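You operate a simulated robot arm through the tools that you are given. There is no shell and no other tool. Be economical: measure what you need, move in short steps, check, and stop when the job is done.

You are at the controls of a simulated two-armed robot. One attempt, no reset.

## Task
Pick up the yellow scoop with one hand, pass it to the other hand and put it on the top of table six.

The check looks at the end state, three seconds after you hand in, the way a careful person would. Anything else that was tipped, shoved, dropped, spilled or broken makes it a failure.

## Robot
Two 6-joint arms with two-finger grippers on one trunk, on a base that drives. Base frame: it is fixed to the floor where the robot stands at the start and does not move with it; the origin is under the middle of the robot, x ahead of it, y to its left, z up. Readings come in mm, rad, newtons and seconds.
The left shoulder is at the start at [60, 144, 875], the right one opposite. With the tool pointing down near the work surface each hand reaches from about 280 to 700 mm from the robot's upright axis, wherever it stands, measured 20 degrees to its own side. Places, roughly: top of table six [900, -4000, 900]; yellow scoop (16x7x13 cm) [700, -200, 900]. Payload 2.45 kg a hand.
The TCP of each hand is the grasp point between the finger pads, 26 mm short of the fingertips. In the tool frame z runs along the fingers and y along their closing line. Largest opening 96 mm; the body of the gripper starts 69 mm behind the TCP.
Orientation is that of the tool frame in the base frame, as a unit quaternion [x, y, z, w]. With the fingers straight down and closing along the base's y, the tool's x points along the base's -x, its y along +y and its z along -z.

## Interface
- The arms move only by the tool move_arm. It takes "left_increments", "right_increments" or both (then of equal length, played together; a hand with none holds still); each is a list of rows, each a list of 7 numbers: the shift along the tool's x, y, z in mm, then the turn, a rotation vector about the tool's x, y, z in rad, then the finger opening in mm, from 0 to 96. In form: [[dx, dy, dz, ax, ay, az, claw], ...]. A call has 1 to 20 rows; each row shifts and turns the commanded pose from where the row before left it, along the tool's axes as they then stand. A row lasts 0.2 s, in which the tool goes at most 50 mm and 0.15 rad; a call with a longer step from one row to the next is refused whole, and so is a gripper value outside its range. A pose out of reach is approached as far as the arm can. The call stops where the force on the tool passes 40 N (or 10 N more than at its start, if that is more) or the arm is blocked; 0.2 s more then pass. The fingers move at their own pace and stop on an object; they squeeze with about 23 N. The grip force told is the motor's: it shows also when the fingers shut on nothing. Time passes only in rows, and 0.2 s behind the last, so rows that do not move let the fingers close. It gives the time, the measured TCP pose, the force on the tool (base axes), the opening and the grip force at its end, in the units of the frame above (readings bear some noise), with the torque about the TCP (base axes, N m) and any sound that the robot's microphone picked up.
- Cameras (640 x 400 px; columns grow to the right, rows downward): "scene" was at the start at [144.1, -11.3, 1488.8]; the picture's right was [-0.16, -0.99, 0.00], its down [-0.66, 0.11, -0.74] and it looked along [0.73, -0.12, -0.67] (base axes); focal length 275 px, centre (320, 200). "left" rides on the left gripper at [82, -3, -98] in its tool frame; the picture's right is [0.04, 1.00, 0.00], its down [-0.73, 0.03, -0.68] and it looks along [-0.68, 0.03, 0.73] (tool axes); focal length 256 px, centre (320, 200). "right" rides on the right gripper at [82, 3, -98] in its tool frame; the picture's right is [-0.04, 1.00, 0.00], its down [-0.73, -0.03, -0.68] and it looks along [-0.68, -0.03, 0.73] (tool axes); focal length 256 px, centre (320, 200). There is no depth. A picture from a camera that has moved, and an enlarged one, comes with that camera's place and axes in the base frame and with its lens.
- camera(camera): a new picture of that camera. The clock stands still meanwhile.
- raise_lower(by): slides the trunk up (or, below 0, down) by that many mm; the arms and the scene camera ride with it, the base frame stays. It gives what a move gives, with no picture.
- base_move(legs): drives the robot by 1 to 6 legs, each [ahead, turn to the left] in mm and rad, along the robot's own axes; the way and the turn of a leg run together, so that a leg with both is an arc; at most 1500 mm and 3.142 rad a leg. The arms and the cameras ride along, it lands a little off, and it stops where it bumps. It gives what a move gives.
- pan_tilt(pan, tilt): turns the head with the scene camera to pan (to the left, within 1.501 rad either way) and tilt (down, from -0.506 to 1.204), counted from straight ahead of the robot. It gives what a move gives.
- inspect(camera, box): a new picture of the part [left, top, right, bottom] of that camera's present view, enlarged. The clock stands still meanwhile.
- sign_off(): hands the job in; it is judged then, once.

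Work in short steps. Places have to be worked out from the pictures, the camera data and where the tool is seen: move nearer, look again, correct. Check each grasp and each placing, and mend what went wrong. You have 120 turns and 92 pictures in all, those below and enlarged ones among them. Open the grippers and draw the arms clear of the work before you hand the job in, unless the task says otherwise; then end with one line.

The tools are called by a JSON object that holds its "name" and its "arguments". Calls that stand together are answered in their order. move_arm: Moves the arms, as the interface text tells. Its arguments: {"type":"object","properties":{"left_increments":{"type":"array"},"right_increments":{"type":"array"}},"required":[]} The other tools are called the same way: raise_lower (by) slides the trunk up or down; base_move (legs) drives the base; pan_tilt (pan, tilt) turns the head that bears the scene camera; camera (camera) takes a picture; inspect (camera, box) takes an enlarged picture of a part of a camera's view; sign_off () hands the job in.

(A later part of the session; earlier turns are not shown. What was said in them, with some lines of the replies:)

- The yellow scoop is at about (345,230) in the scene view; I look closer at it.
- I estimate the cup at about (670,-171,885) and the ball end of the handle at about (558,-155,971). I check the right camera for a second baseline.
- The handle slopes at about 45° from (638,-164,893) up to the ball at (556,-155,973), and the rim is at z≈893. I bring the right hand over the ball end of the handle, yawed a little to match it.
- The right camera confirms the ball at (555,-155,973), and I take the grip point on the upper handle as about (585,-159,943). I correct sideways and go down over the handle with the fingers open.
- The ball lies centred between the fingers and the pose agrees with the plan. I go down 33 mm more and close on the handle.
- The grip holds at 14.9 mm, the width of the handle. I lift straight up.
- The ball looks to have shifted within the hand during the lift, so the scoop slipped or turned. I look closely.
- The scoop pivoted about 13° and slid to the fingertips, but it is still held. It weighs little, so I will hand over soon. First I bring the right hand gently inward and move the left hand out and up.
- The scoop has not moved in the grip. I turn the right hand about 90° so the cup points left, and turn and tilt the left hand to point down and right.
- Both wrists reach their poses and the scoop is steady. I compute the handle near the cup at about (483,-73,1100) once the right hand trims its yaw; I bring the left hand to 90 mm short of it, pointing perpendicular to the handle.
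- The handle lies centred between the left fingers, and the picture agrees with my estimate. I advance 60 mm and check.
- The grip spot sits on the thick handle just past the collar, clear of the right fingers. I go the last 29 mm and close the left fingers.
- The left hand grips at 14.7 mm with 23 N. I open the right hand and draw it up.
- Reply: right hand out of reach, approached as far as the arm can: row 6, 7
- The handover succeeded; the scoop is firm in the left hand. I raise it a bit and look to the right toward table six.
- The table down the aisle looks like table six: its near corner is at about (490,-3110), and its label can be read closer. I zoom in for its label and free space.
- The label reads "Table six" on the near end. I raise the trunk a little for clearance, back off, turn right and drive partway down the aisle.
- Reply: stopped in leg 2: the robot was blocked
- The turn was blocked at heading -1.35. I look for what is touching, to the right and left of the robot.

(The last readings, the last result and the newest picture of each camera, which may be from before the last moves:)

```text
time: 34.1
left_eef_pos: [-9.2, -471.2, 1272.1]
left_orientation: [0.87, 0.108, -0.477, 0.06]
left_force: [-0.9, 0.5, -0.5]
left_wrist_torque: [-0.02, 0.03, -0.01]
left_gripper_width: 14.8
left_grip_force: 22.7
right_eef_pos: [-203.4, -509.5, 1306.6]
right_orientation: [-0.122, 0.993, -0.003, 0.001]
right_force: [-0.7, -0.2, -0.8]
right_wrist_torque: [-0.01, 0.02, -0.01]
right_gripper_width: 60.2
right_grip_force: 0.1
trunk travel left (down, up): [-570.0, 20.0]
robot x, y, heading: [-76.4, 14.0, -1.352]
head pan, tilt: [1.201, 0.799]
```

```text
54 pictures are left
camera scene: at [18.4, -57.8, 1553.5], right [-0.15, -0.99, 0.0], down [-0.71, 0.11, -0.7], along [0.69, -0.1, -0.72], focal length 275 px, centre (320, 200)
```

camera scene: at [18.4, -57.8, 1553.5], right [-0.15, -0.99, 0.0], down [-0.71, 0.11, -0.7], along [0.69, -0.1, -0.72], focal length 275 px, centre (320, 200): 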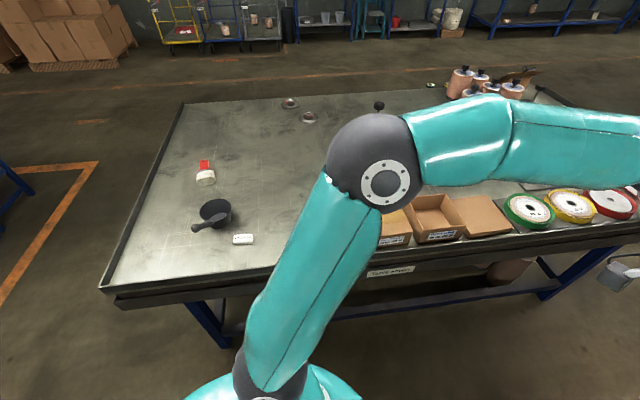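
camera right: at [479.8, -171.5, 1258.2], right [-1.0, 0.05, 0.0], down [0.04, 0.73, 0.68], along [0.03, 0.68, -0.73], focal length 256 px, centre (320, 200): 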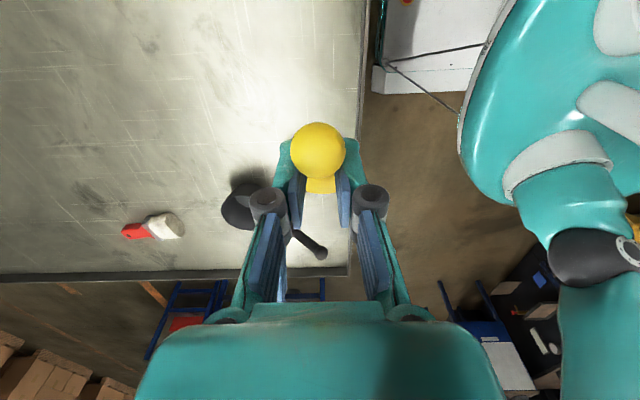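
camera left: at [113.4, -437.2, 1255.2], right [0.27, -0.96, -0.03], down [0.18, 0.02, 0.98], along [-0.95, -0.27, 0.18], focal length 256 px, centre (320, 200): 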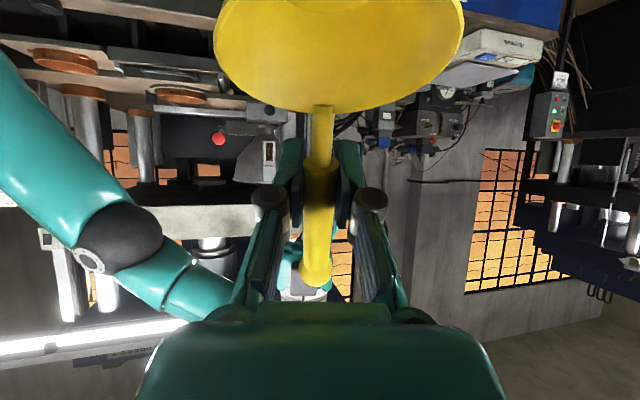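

Nothing looks disturbed; the rear of the robot probably touched the press behind it. I drive forward along the present heading with a slight right arc.

{"name": "base_move", "arguments": {"legs": [[300, 0]]}}

{"name": "pan_tilt", "arguments": {"pan": -1.5, "tilt": 0.8}}

{"name": "camera", "arguments": {"camera": "scene"}}

```text
time: 36.2
left_eef_pos: [59.1, -772.0, 1270.9]
left_orientation: [0.87, 0.11, -0.476, 0.061]
left_force: [0.5, -0.7, -0.7]
left_wrist_torque: [0.01, 0.05, 0.0]
left_gripper_width: 14.7
left_grip_force: 23.2
right_eef_pos: [-135.4, -810.6, 1305.8]
right_orientation: [-0.124, 0.992, -0.003, 0.0]
right_force: [0.1, -0.3, 0.1]
right_wrist_torque: [0.02, 0.0, 0.0]
right_gripper_width: 59.8
right_grip_force: 0.0
trunk travel left (down, up): [-570.0, 20.0]
robot x, y, heading: [-11.5, -286.3, -1.348]
head pan, tilt: [1.201, 0.799]
```

```text
time: 38.6
left_eef_pos: [59.4, -771.2, 1272.7]
left_orientation: [0.87, 0.109, -0.477, 0.06]
left_force: [0.0, 0.5, -0.9]
left_wrist_torque: [0.0, 0.01, -0.03]
left_gripper_width: 15.1
left_grip_force: 23.1
right_eef_pos: [-135.5, -808.4, 1307.5]
right_orientation: [-0.124, 0.992, -0.004, 0.001]
right_force: [-0.2, -0.3, 0.4]
right_wrist_torque: [-0.03, 0.01, 0.0]
right_gripper_width: 60.1
right_grip_force: 0.1
trunk travel left (down, up): [-570.0, 20.0]
robot x, y, heading: [-8.9, -282.3, -1.351]
head pan, tilt: [-1.499, 0.799]
```

```text
53 pictures are left
camera scene: at [-71.6, -368.3, 1553.5], right [-0.29, 0.96, 0.0], down [0.69, 0.21, -0.7], along [-0.67, -0.2, -0.72], focal length 275 px, centre (320, 200)
```

scene: 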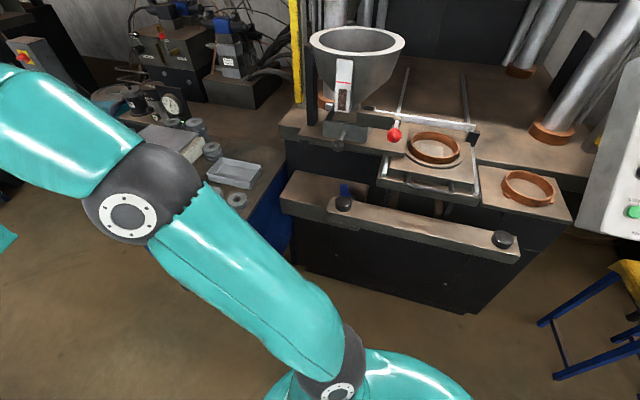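

The aisle is clear. I curve to the right, away from table seven.

{"name": "base_move", "arguments": {"legs": [[250, -0.4]]}}

```text
time: 40.5
left_eef_pos: [-134.2, -1008.7, 1271.5]
left_orientation: [0.876, -0.067, -0.477, -0.037]
left_force: [-1.0, 0.4, -0.3]
left_wrist_torque: [0.03, 0.0, -0.04]
left_gripper_width: 14.7
left_grip_force: 23.0
right_eef_pos: [-327.7, -967.3, 1306.1]
right_orientation: [0.078, 0.997, -0.004, 0.001]
right_force: [-1.0, -0.6, 0.0]
right_wrist_torque: [0.02, -0.07, 0.02]
right_gripper_width: 60.1
right_grip_force: 0.0
trunk travel left (down, up): [-570.0, 20.0]
robot x, y, heading: [9.1, -539.0, -1.752]
head pan, tilt: [-1.499, 0.799]
```

The turn worked. I straighten along the aisle and drive on to about y=-1900, past the end of table seven, then look at table six.

{"name": "base_move", "arguments": {"legs": [[500, 0.18], [880, 0]]}}

{"name": "pan_tilt", "arguments": {"pan": 0.35, "tilt": 0.45}}

{"name": "camera", "arguments": {"camera": "scene"}}

```text
time: 47.8
left_eef_pos: [-61.7, -2414.0, 1271.9]
left_orientation: [0.877, 0.014, -0.48, 0.007]
left_force: [-0.2, -0.2, 1.1]
left_wrist_torque: [0.01, 0.02, 0.01]
left_gripper_width: 14.6
left_grip_force: 22.8
right_eef_pos: [-261.4, -2408.6, 1307.2]
right_orientation: [-0.016, 1.0, -0.004, 0.0]
right_force: [1.1, -0.5, -0.3]
right_wrist_torque: [-0.03, -0.02, 0.01]
right_gripper_width: 60.1
right_grip_force: 0.2
trunk travel left (down, up): [-570.0, 20.0]
robot x, y, heading: [-16.7, -1928.1, -1.552]
head pan, tilt: [-1.499, 0.799]
```

```text
time: 49.6
left_eef_pos: [-62.3, -2413.4, 1271.9]
left_orientation: [0.877, 0.014, -0.48, 0.008]
left_force: [-0.8, 0.0, -0.8]
left_wrist_torque: [0.0, 0.04, -0.02]
left_gripper_width: 14.9
left_grip_force: 23.5
right_eef_pos: [-260.5, -2409.1, 1307.5]
right_orientation: [-0.015, 1.0, -0.005, 0.0]
right_force: [0.5, 1.0, 0.8]
right_wrist_torque: [0.03, -0.01, 0.01]
right_gripper_width: 60.1
right_grip_force: 0.0
trunk travel left (down, up): [-570.0, 20.0]
robot x, y, heading: [-13.0, -1927.3, -1.557]
head pan, tilt: [0.351, 0.45]
```

```text
52 pictures are left
camera scene: at [19.0, -2071.9, 1583.8], right [-0.93, -0.36, 0.0], down [-0.16, 0.41, -0.9], along [0.32, -0.84, -0.44], focal length 275 px, centre (320, 200)
```

scene: 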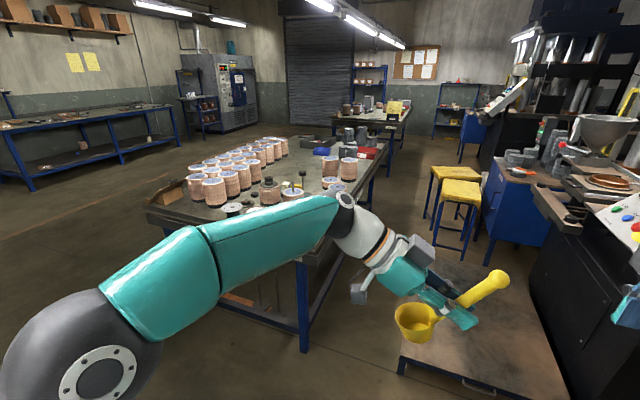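

The left arm hides the table end. I turn toward it and move closer.

{"name": "base_move", "arguments": {"legs": [[0, 0.9], [650, 0]]}}

{"name": "pan_tilt", "arguments": {"pan": -0.6, "tilt": 0.55}}

{"name": "camera", "arguments": {"camera": "scene"}}

```text
time: 56.0
left_eef_pos: [882.2, -2633.0, 1272.0]
left_orientation: [0.775, 0.41, -0.425, 0.224]
left_force: [0.4, -0.1, -1.7]
left_wrist_torque: [-0.04, 0.06, -0.02]
left_gripper_width: 14.6
left_grip_force: 23.0
right_eef_pos: [760.1, -2789.3, 1307.2]
right_orientation: [-0.465, 0.885, -0.004, 0.002]
right_force: [0.6, -0.2, 1.2]
right_wrist_torque: [-0.01, 0.05, 0.0]
right_gripper_width: 59.9
right_grip_force: 0.0
trunk travel left (down, up): [-570.0, 20.0]
robot x, y, heading: [504.6, -2319.9, -0.619]
head pan, tilt: [0.351, 0.45]
```

```text
time: 57.2
left_eef_pos: [881.8, -2632.3, 1273.1]
left_orientation: [0.776, 0.409, -0.424, 0.223]
left_force: [-0.4, -0.5, 0.1]
left_wrist_torque: [-0.01, 0.01, -0.03]
left_gripper_width: 14.9
left_grip_force: 23.3
right_eef_pos: [760.1, -2789.6, 1308.6]
right_orientation: [-0.466, 0.885, -0.004, 0.003]
right_force: [0.0, 0.1, -0.7]
right_wrist_torque: [-0.02, -0.03, -0.02]
right_gripper_width: 59.7
right_grip_force: 0.1
trunk travel left (down, up): [-570.0, 20.0]
robot x, y, heading: [508.3, -2316.0, -0.619]
head pan, tilt: [-0.6, 0.55]
```

```text
51 pictures are left
camera scene: at [589.4, -2436.1, 1574.8], right [-0.94, -0.34, 0.0], down [-0.18, 0.49, -0.85], along [0.29, -0.8, -0.52], focal length 275 px, centre (320, 200)
```

scene: 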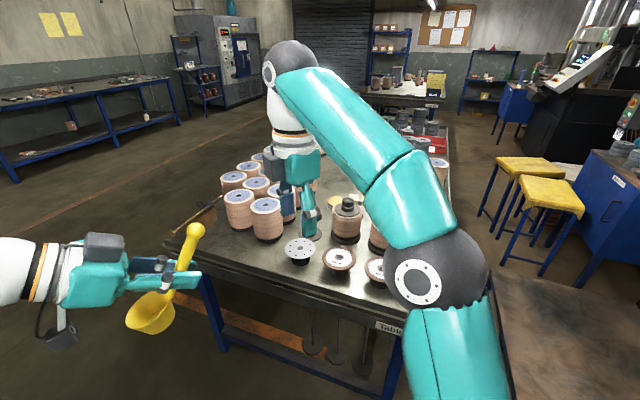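

The right arm now hides the table middle. I draw it back toward the body's right side and look again.

{"name": "move_arm", "arguments": {"right_increments": [[20, 30, 0, 0, 0, 0, 60], [30, 40, 0, 0, 0, 0, 60], [35, 40, 0, 0, 0, 0, 60], [35, 40, 0, 0, 0, 0, 60], [30, 30, 0, 0, 0, 0, 60], [0, 0, 0, 0, 0, 0, 60]]}}

{"name": "camera", "arguments": {"camera": "scene"}}

```text
refused: row 3 steps farther than a row can; nothing moved
```

```text
50 pictures are left
camera scene: at [589.4, -2436.1, 1574.8], right [-0.94, -0.34, 0.0], down [-0.18, 0.49, -0.85], along [0.29, -0.8, -0.52], focal length 275 px, centre (320, 200)
```

scene: 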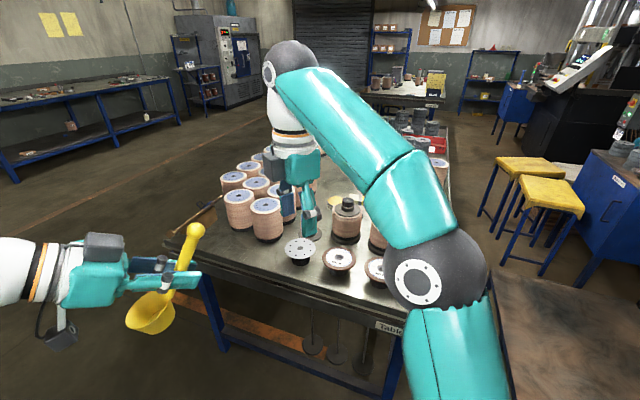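

The row was over the limit; I use smaller steps.

{"name": "move_arm", "arguments": {"right_increments": [[20, 30, 0, 0, 0, 0, 60], [28, 36, 0, 0, 0, 0, 60], [28, 36, 0, 0, 0, 0, 60], [28, 36, 0, 0, 0, 0, 60], [28, 36, 0, 0, 0, 0, 60], [0, 0, 0, 0, 0, 0, 60]]}}

{"name": "camera", "arguments": {"camera": "scene"}}

```text
time: 58.6
left_eef_pos: [881.8, -2632.7, 1272.5]
left_orientation: [0.776, 0.409, -0.425, 0.224]
left_force: [-0.8, 0.7, -0.2]
left_wrist_torque: [0.0, 0.06, 0.01]
left_gripper_width: 15.3
left_grip_force: 23.1
right_eef_pos: [539.1, -2799.9, 1305.1]
right_orientation: [-0.467, 0.884, -0.004, 0.002]
right_force: [-0.2, 0.8, -0.3]
right_wrist_torque: [0.04, 0.05, -0.04]
right_gripper_width: 59.8
right_grip_force: 0.0
trunk travel left (down, up): [-570.0, 20.0]
robot x, y, heading: [509.0, -2317.3, -0.62]
head pan, tilt: [-0.6, 0.55]
```

```text
49 pictures are left
camera scene: at [590.4, -2436.2, 1574.7], right [-0.94, -0.34, 0.0], down [-0.18, 0.49, -0.85], along [0.29, -0.8, -0.52], focal length 275 px, centre (320, 200)
```

scene: 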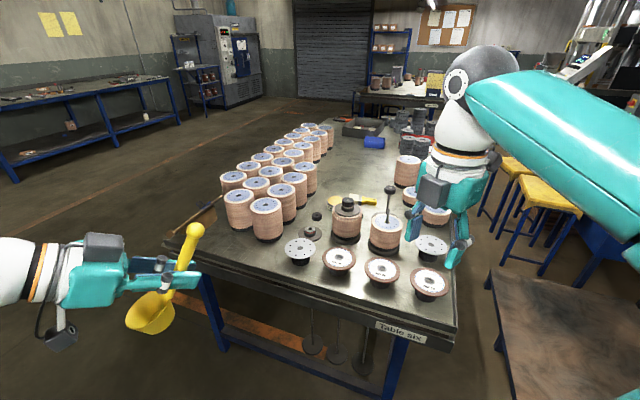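

There is a clear strip at the near end: about x 980–1400, y -3150 to -3030, in front of the rolls. I plan to set the cup at about (1130,-3080), so I drive to (1030,-2400) and face the table.

{"name": "base_move", "arguments": {"legs": [[0, 0.46], [528, 0], [0, -1.41]]}}

{"name": "pan_tilt", "arguments": {"pan": 0.0, "tilt": 0.75}}

{"name": "camera", "arguments": {"camera": "scene"}}

```text
time: 66.0
left_eef_pos: [1148.1, -2882.3, 1274.4]
left_orientation: [0.865, 0.153, -0.47, 0.083]
left_force: [-0.8, -0.3, -0.9]
left_wrist_torque: [0.02, -0.01, -0.02]
left_gripper_width: 15.1
left_grip_force: 23.3
right_eef_pos: [772.8, -2816.9, 1305.5]
right_orientation: [-0.174, 0.985, -0.004, 0.003]
right_force: [-1.1, 0.2, 0.1]
right_wrist_torque: [0.06, -0.06, 0.0]
right_gripper_width: 59.9
right_grip_force: 0.0
trunk travel left (down, up): [-570.0, 20.0]
robot x, y, heading: [1068.2, -2391.3, -1.271]
head pan, tilt: [-0.6, 0.55]
stopped in leg 3: the robot was blocked; the commanded pose is now the measured one
```

```text
time: 67.0
left_eef_pos: [1152.0, -2881.1, 1274.0]
left_orientation: [0.864, 0.153, -0.473, 0.084]
left_force: [0.2, 0.1, -0.4]
left_wrist_torque: [-0.02, 0.05, -0.03]
left_gripper_width: 14.7
left_grip_force: 23.2
right_eef_pos: [775.8, -2816.6, 1306.2]
right_orientation: [-0.174, 0.985, -0.005, 0.001]
right_force: [-0.2, 0.9, 0.1]
right_wrist_torque: [0.04, 0.02, 0.0]
right_gripper_width: 59.9
right_grip_force: 0.0
trunk travel left (down, up): [-570.0, 20.0]
robot x, y, heading: [1067.8, -2394.4, -1.275]
head pan, tilt: [0.0, 0.75]
```

```text
48 pictures are left
camera scene: at [1112.6, -2528.4, 1557.4], right [-0.96, -0.29, 0.0], down [-0.2, 0.65, -0.73], along [0.21, -0.7, -0.68], focal length 275 px, centre (320, 200)
```

scene: 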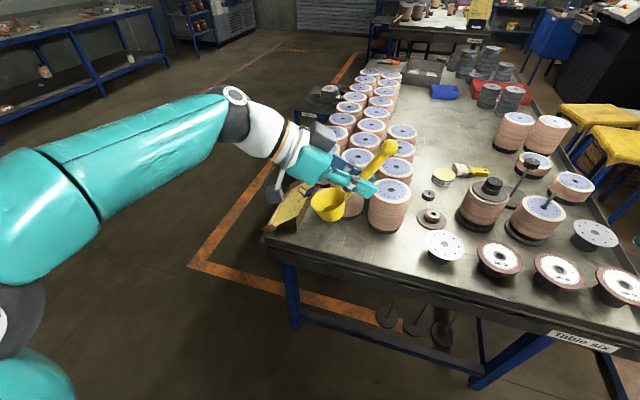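

The turn stopped short at -1.27, but nothing is near it. The free strip is confirmed with the front roll base at y≈-3177 and the first spool at x≈888. I finish the turn.

{"name": "base_move", "arguments": {"legs": [[0, -0.29]]}}

```text
time: 68.5
left_eef_pos: [1010.5, -2884.0, 1275.9]
left_orientation: [0.877, 0.028, -0.48, 0.017]
left_force: [-0.4, 0.3, -0.4]
left_wrist_torque: [0.02, 0.03, -0.02]
left_gripper_width: 14.7
left_grip_force: 22.9
right_eef_pos: [666.0, -2716.6, 1306.4]
right_orientation: [-0.031, 1.0, -0.005, 0.0]
right_force: [-0.4, -0.4, -0.2]
right_wrist_torque: [-0.02, 0.01, 0.0]
right_gripper_width: 59.9
right_grip_force: 0.0
trunk travel left (down, up): [-570.0, 20.0]
robot x, y, heading: [1082.4, -2394.3, -1.559]
head pan, tilt: [0.0, 0.75]
```

I'm facing the table. I drive ahead 180 mm, which leaves about 425 mm between the axis and the table edge.

{"name": "base_move", "arguments": {"legs": [[180, 0]]}}

{"name": "camera", "arguments": {"camera": "scene"}}

{"name": "camera", "arguments": {"camera": "left"}}

```text
time: 70.0
left_eef_pos: [1009.7, -3065.2, 1274.1]
left_orientation: [0.877, 0.026, -0.48, 0.014]
left_force: [0.1, -0.7, -0.9]
left_wrist_torque: [0.0, 0.02, -0.04]
left_gripper_width: 14.9
left_grip_force: 22.7
right_eef_pos: [668.0, -2895.2, 1306.1]
right_orientation: [-0.029, 1.0, -0.004, 0.0]
right_force: [0.8, -0.8, 0.2]
right_wrist_torque: [0.03, -0.02, 0.03]
right_gripper_width: 60.0
right_grip_force: 0.1
trunk travel left (down, up): [-570.0, 20.0]
robot x, y, heading: [1078.9, -2573.2, -1.56]
head pan, tilt: [0.0, 0.75]
```

```text
47 pictures are left
camera scene: at [1083.2, -2715.9, 1557.2], right [-1.0, -0.01, 0.0], down [0.0, 0.68, -0.73], along [0.0, -0.73, -0.68], focal length 275 px, centre (320, 200)
```

scene: 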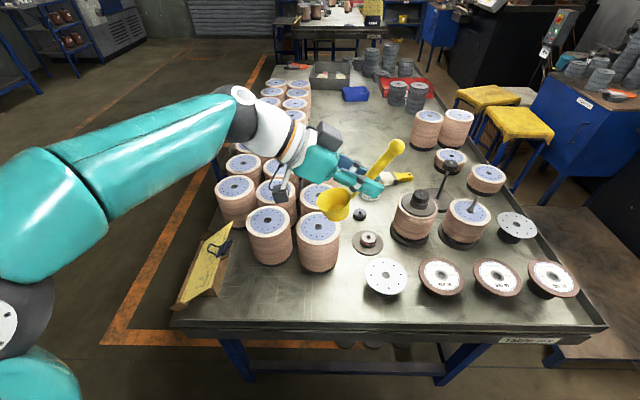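

```text
46 pictures are left
camera left: at [1135.8, -3053.8, 1257.6], right [0.08, -1.0, -0.03], down [0.18, -0.02, 0.98], along [-0.98, -0.09, 0.18], focal length 256 px, centre (320, 200)
```

left: 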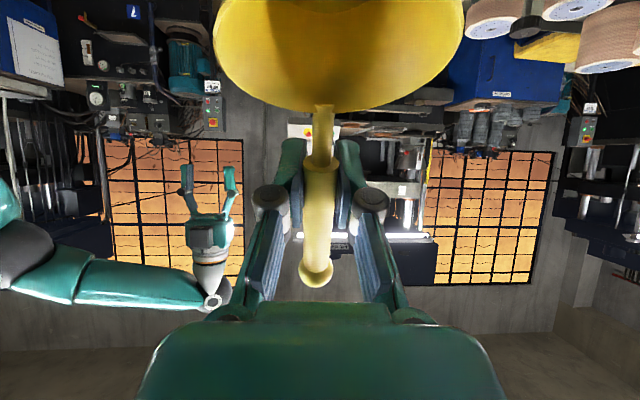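

The strip is clear: edge at y≈-3006, front roll base at y≈-3164, first spool at x<955. I level the scoop by about 13°, shift over to TCP (1082,-3080) and go partly down.

{"name": "move_arm", "arguments": {"left_increments": [[0, 0, 0, 0, 0.07, 0, 0], [0, 0, 0, 0, 0.08, 0, 0], [0, 0, 0, 0, 0.07, 0, 0], [20, 3, 8, 0, 0, 0, 0], [32, 3.5, 15, 0, 0, 0, 0], [32, 3.5, 15, 0, 0, 0, 0], [32, 3.5, 16, 0, 0, 0, 0], [32, 3.5, 16, 0, 0, 0, 0], [25, 3, 12, 0, 0, 0, 0], [18, 1, 9, 0, 0, 0, 0], [0, 0, 0, 0, 0, 0, 0]]}}

{"name": "camera", "arguments": {"camera": "scene"}}

{"name": "camera", "arguments": {"camera": "left"}}

```text
time: 72.4
left_eef_pos: [1082.1, -3078.4, 1073.8]
left_orientation: [0.924, 0.027, -0.381, 0.013]
left_force: [0.5, -0.9, -0.8]
left_wrist_torque: [-0.05, 0.03, 0.02]
left_gripper_width: 14.7
left_grip_force: 22.7
right_eef_pos: [667.7, -2893.9, 1307.2]
right_orientation: [-0.029, 1.0, -0.005, 0.0]
right_force: [0.1, 0.4, 0.1]
right_wrist_torque: [0.02, 0.01, 0.0]
right_gripper_width: 60.2
right_grip_force: 0.1
trunk travel left (down, up): [-570.0, 20.0]
robot x, y, heading: [1081.1, -2572.9, -1.566]
head pan, tilt: [0.0, 0.75]
```

```text
45 pictures are left
camera scene: at [1083.3, -2713.3, 1557.5], right [-1.0, -0.01, 0.0], down [0.0, 0.68, -0.73], along [0.0, -0.73, -0.68], focal length 275 px, centre (320, 200)
```

scene: 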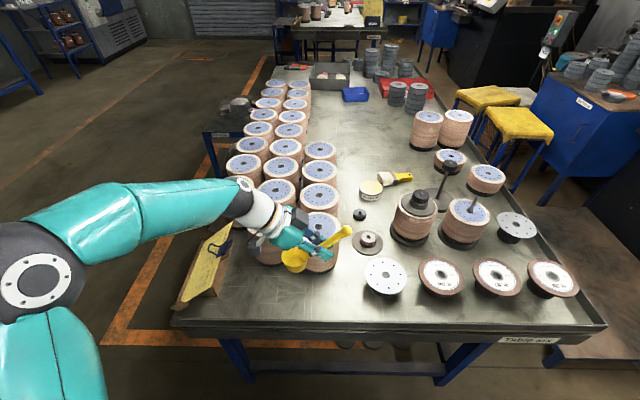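

```text
44 pictures are left
camera left: at [1208.1, -3068.6, 1086.2], right [0.09, -1.0, -0.03], down [-0.04, -0.03, 1.0], along [-1.0, -0.09, -0.04], focal length 256 px, centre (320, 200)
```

left: 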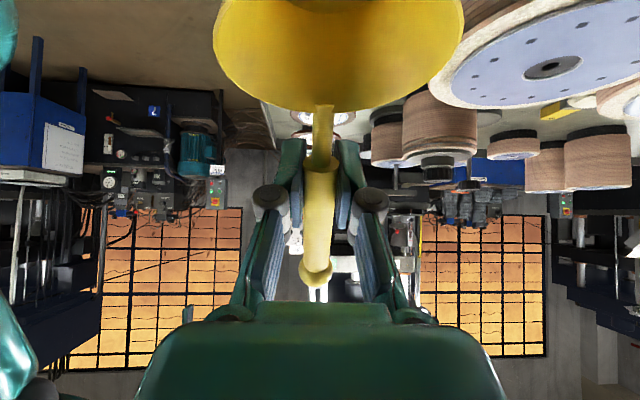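

The scoop looks level and clear; I shift 15 mm away from the rolls and go down about 120 mm, then look.

{"name": "move_arm", "arguments": {"left_increments": [[16, -4, 16, 0, 0, 0, 0], [20, -4, 20, 0, 0, 0, 0], [20, -4, 20, 0, 0, 0, 0], [16, -3, 16, 0, 0, 0, 0], [12, 0, 12, 0, 0, 0, 0], [0, 0, 0, 0, 0, 0, 0]]}}

{"name": "inspect", "arguments": {"camera": "scene", "box": [200, 200, 420, 340]}}

{"name": "camera", "arguments": {"camera": "left"}}

```text
time: 73.8
left_eef_pos: [1080.0, -3063.8, 955.4]
left_orientation: [0.924, 0.028, -0.381, 0.012]
left_force: [0.2, -0.3, -1.5]
left_wrist_torque: [0.01, 0.02, 0.01]
left_gripper_width: 14.6
left_grip_force: 23.4
right_eef_pos: [667.4, -2893.4, 1306.9]
right_orientation: [-0.029, 1.0, -0.005, 0.0]
right_force: [-0.2, 0.3, -0.3]
right_wrist_torque: [-0.02, -0.04, -0.07]
right_gripper_width: 60.0
right_grip_force: 0.1
trunk travel left (down, up): [-570.0, 20.0]
robot x, y, heading: [1082.9, -2570.6, -1.564]
head pan, tilt: [0.0, 0.75]
```

```text
2.86 times, centred on (310, 270) of scene
camera zoom: at [1083.3, -2713.2, 1557.5], right [-1.0, -0.01, 0.0], down [0.0, 0.68, -0.73], along [0.0, -0.73, -0.68], focal length 784 px, centre (349, 0)
```

zoom: 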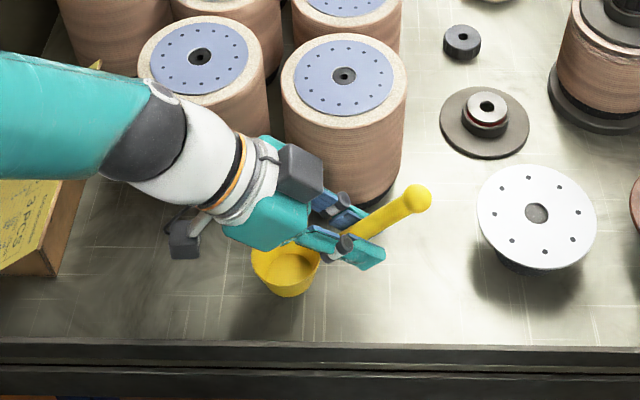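

```text
42 pictures are left
camera left: at [1206.7, -3053.7, 967.9], right [0.09, -1.0, -0.03], down [-0.04, -0.03, 1.0], along [-1.0, -0.09, -0.04], focal length 256 px, centre (320, 200)
```

left: 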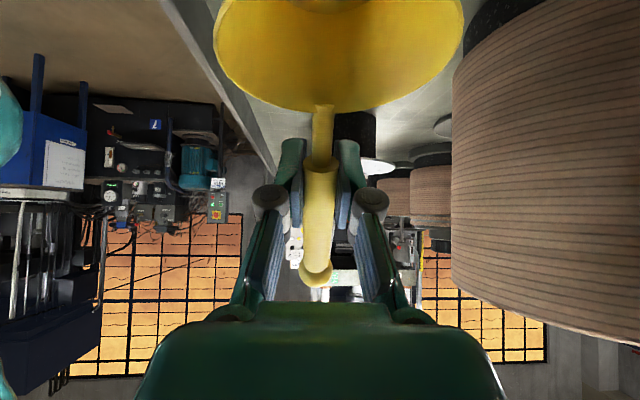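

Clear so far; the cup bottom should be about 35 mm above the top. I go down 26 mm, watching the force.

{"name": "move_arm", "arguments": {"left_increments": [[5, 0, 5, 0, 0, 0, 0], [5, 0, 5, 0, 0, 0, 0], [5, 0, 5, 0, 0, 0, 0], [3, 0, 3, 0, 0, 0, 0], [0, 0, 0, 0, 0, 0, 0]]}}

{"name": "inspect", "arguments": {"camera": "scene", "box": [250, 250, 370, 330]}}

```text
time: 75.0
left_eef_pos: [1081.6, -3065.8, 929.8]
left_orientation: [0.924, 0.027, -0.381, 0.011]
left_force: [0.8, 0.1, -1.2]
left_wrist_torque: [0.01, 0.02, 0.01]
left_gripper_width: 14.7
left_grip_force: 23.1
right_eef_pos: [668.1, -2892.6, 1306.9]
right_orientation: [-0.028, 1.0, -0.006, 0.0]
right_force: [-0.3, 0.4, -0.2]
right_wrist_torque: [0.0, -0.02, 0.01]
right_gripper_width: 60.2
right_grip_force: 0.0
trunk travel left (down, up): [-570.0, 20.0]
robot x, y, heading: [1079.9, -2570.5, -1.565]
head pan, tilt: [0.0, 0.75]
```

```text
5.00 times, centred on (310, 290) of scene
camera zoom: at [1083.4, -2713.6, 1557.4], right [-1.0, -0.01, 0.0], down [0.0, 0.68, -0.73], along [0.0, -0.73, -0.68], focal length 1373 px, centre (370, -250)
```

zoom: 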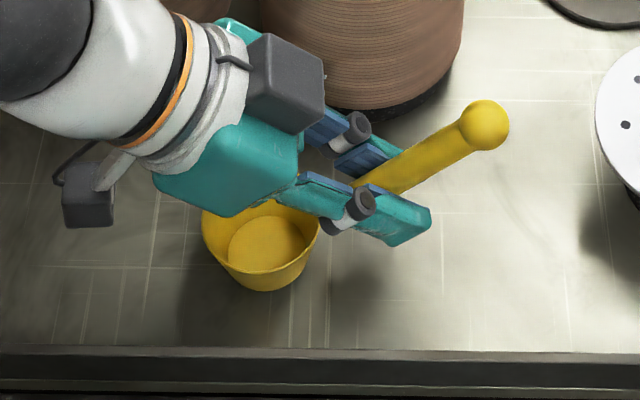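

Still free, with the cup close to level. I continue down in 3 mm steps.

{"name": "move_arm", "arguments": {"left_increments": [[2, 0, 2, 0, 0, 0, 0], [2, 0, 2, 0, 0, 0, 0], [1.5, 0, 1.5, 0, 0, 0, 0], [0, 0, 0, 0, 0, 0, 0]]}}

{"name": "inspect", "arguments": {"camera": "scene", "box": [250, 250, 370, 330]}}

```text
time: 76.0
left_eef_pos: [1081.6, -3065.0, 923.5]
left_orientation: [0.924, 0.027, -0.382, 0.013]
left_force: [-1.4, -0.5, 2.1]
left_wrist_torque: [-0.09, -0.13, -0.02]
left_gripper_width: 14.9
left_grip_force: 22.9
right_eef_pos: [668.3, -2893.1, 1307.8]
right_orientation: [-0.029, 1.0, -0.005, 0.0]
right_force: [-0.3, -0.1, 0.0]
right_wrist_torque: [0.0, -0.01, 0.01]
right_gripper_width: 60.3
right_grip_force: 0.0
trunk travel left (down, up): [-570.0, 20.0]
robot x, y, heading: [1081.9, -2568.4, -1.563]
head pan, tilt: [0.0, 0.75]
```

```text
5.00 times, centred on (310, 290) of scene
camera zoom: at [1083.3, -2713.4, 1557.5], right [-1.0, -0.01, 0.0], down [0.0, 0.68, -0.73], along [0.0, -0.73, -0.68], focal length 1373 px, centre (370, -250)
```

zoom: 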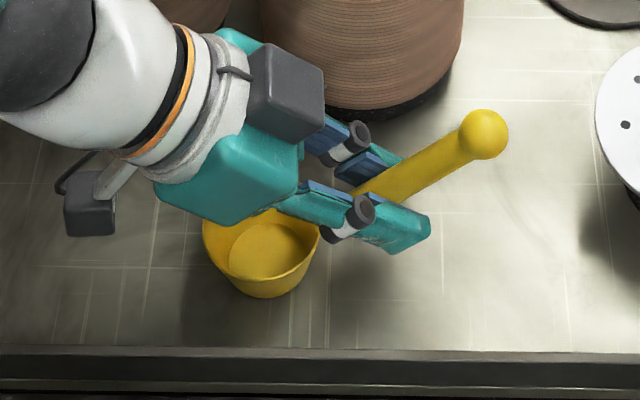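

The force shows the cup touching down. I press 1 mm more and open the fingers.

{"name": "move_arm", "arguments": {"left_increments": [[0.8, 0, 0.8, 0, 0, 0, 10], [0, 0, 0, 0, 0, 0, 18], [0, 0, 0, 0, 0, 0, 24], [0, 0, 0, 0, 0, 0, 36], [0, 0, 0, 0, 0, 0, 50], [0, 0, 0, 0, 0, 0, 50]]}}

{"name": "inspect", "arguments": {"camera": "scene", "box": [250, 250, 370, 330]}}

{"name": "camera", "arguments": {"camera": "left"}}

```text
time: 77.4
left_eef_pos: [1081.3, -3065.3, 923.8]
left_orientation: [0.924, 0.028, -0.38, 0.012]
left_force: [-0.5, -0.2, 0.1]
left_wrist_torque: [-0.03, 0.0, 0.0]
left_gripper_width: 50.3
left_grip_force: 0.1
right_eef_pos: [667.1, -2893.2, 1306.9]
right_orientation: [-0.028, 1.0, -0.005, 0.0]
right_force: [-0.5, 0.0, -0.5]
right_wrist_torque: [-0.01, -0.02, 0.02]
right_gripper_width: 60.0
right_grip_force: 0.1
trunk travel left (down, up): [-570.0, 20.0]
robot x, y, heading: [1079.7, -2570.9, -1.567]
head pan, tilt: [0.0, 0.75]
```

```text
5.00 times, centred on (310, 290) of scene
camera zoom: at [1083.4, -2713.6, 1557.4], right [-1.0, -0.01, 0.0], down [0.0, 0.68, -0.73], along [0.0, -0.73, -0.68], focal length 1373 px, centre (370, -250)
```

zoom: 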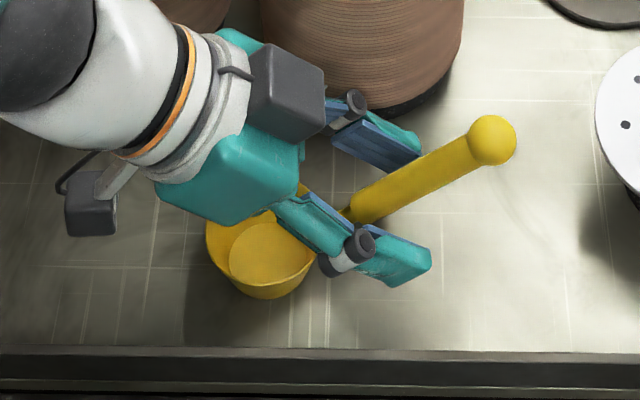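

```text
38 pictures are left
camera left: at [1207.7, -3054.7, 934.6], right [0.09, -1.0, -0.03], down [-0.04, -0.03, 1.0], along [-1.0, -0.09, -0.04], focal length 256 px, centre (320, 200)
```

left: 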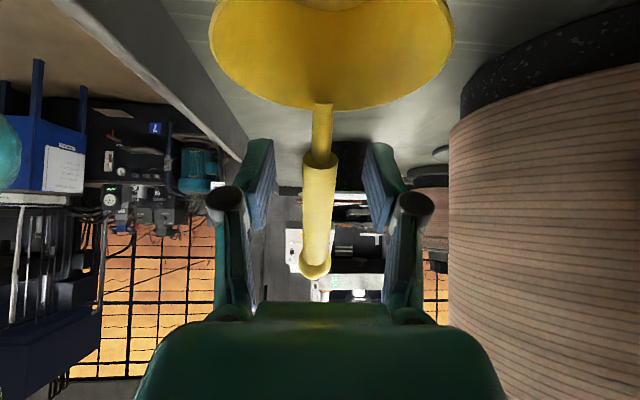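

The scoop stands by itself between the open fingers. I withdraw the left hand back along its axis.

{"name": "move_arm", "arguments": {"left_increments": [[0, 0, -10, 0, 0, 0, 50], [0, 0, -15, 0, 0, 0, 50], [0, 0, -25, 0, 0, 0, 50], [0, 0, -30, 0, 0, 0, 50], [-15, 0, -35, 0, 0, 0, 50], [-35, 0, -30, 0, 0, 0, 50], [-35, 0, -30, 0, 0, 0, 50], [-35, 0, -30, 0, 0, 0, 50], [-35, 0, -30, 0, 0, 0, 50], [0, 0, 0, 0, 0, 0, 50]]}}

{"name": "camera", "arguments": {"camera": "scene"}}

{"name": "inspect", "arguments": {"camera": "scene", "box": [250, 250, 370, 330]}}

```text
time: 79.6
left_eef_pos: [1135.7, -3059.6, 1199.3]
left_orientation: [0.924, 0.027, -0.38, 0.012]
left_force: [-0.2, -0.1, 0.4]
left_wrist_torque: [-0.02, 0.0, 0.03]
left_gripper_width: 50.0
left_grip_force: 0.1
right_eef_pos: [667.9, -2893.8, 1307.1]
right_orientation: [-0.03, 1.0, -0.005, 0.0]
right_force: [0.1, 0.4, -0.7]
right_wrist_torque: [0.01, 0.03, -0.04]
right_gripper_width: 60.1
right_grip_force: 0.1
trunk travel left (down, up): [-570.0, 20.0]
robot x, y, heading: [1081.0, -2573.1, -1.564]
head pan, tilt: [0.0, 0.75]
```

```text
37 pictures are left
camera scene: at [1083.6, -2713.9, 1557.4], right [-1.0, -0.01, 0.0], down [0.0, 0.68, -0.73], along [0.0, -0.73, -0.68], focal length 275 px, centre (320, 200)
```

scene: 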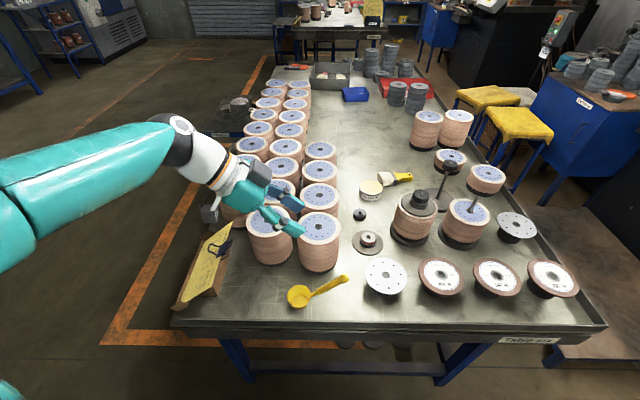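

```text
5.00 times, centred on (310, 290) of scene
camera zoom: at [1083.6, -2713.9, 1557.4], right [-1.0, -0.01, 0.0], down [0.0, 0.68, -0.73], along [0.0, -0.73, -0.68], focal length 1373 px, centre (370, -250)
```

zoom: 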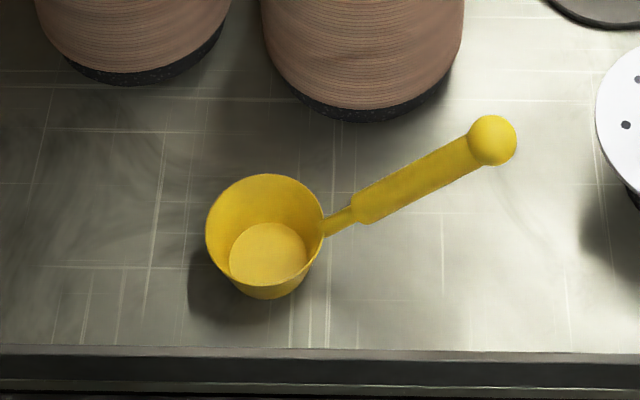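

The scoop stands upright on table six and nothing else has moved. I back the base off 250 mm so the arms are clear.

{"name": "base_move", "arguments": {"legs": [[-250, 0]]}}

{"name": "camera", "arguments": {"camera": "scene"}}

```text
time: 81.4
left_eef_pos: [1135.2, -2804.0, 1200.5]
left_orientation: [0.924, 0.028, -0.38, 0.013]
left_force: [-0.2, -0.2, 0.1]
left_wrist_torque: [-0.02, 0.01, 0.01]
left_gripper_width: 50.0
left_grip_force: 0.0
right_eef_pos: [666.5, -2640.2, 1307.4]
right_orientation: [-0.03, 1.0, -0.005, 0.0]
right_force: [0.5, -0.6, 0.0]
right_wrist_torque: [-0.05, -0.02, 0.04]
right_gripper_width: 60.2
right_grip_force: 0.0
trunk travel left (down, up): [-570.0, 20.0]
robot x, y, heading: [1080.4, -2317.5, -1.565]
head pan, tilt: [0.0, 0.75]
```

```text
35 pictures are left
camera scene: at [1082.2, -2459.2, 1557.6], right [-1.0, -0.01, 0.0], down [-0.01, 0.68, -0.73], along [0.01, -0.73, -0.68], focal length 275 px, centre (320, 200)
```

scene: 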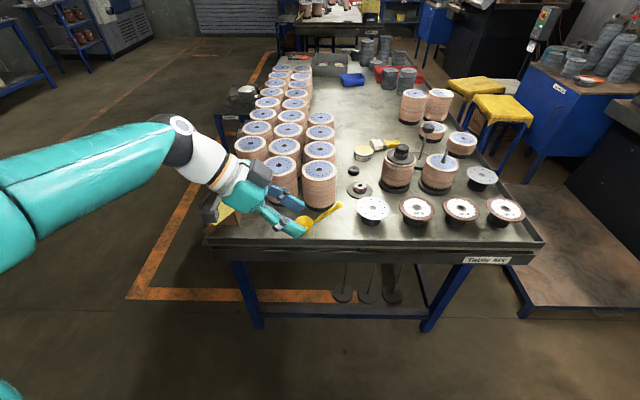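

The scoop is in place, both grippers are open and the arms are clear, so I hand in.

{"name": "sign_off", "arguments": {}}

```text
The job is handed in.
```

I picked up the yellow scoop with the right hand, passed it to the left, and set it upright on table six. It stands in the clear strip at the near end; the pictures I took showed nothing else moved, though the base was stopped twice while turning by something I couldn't identify.
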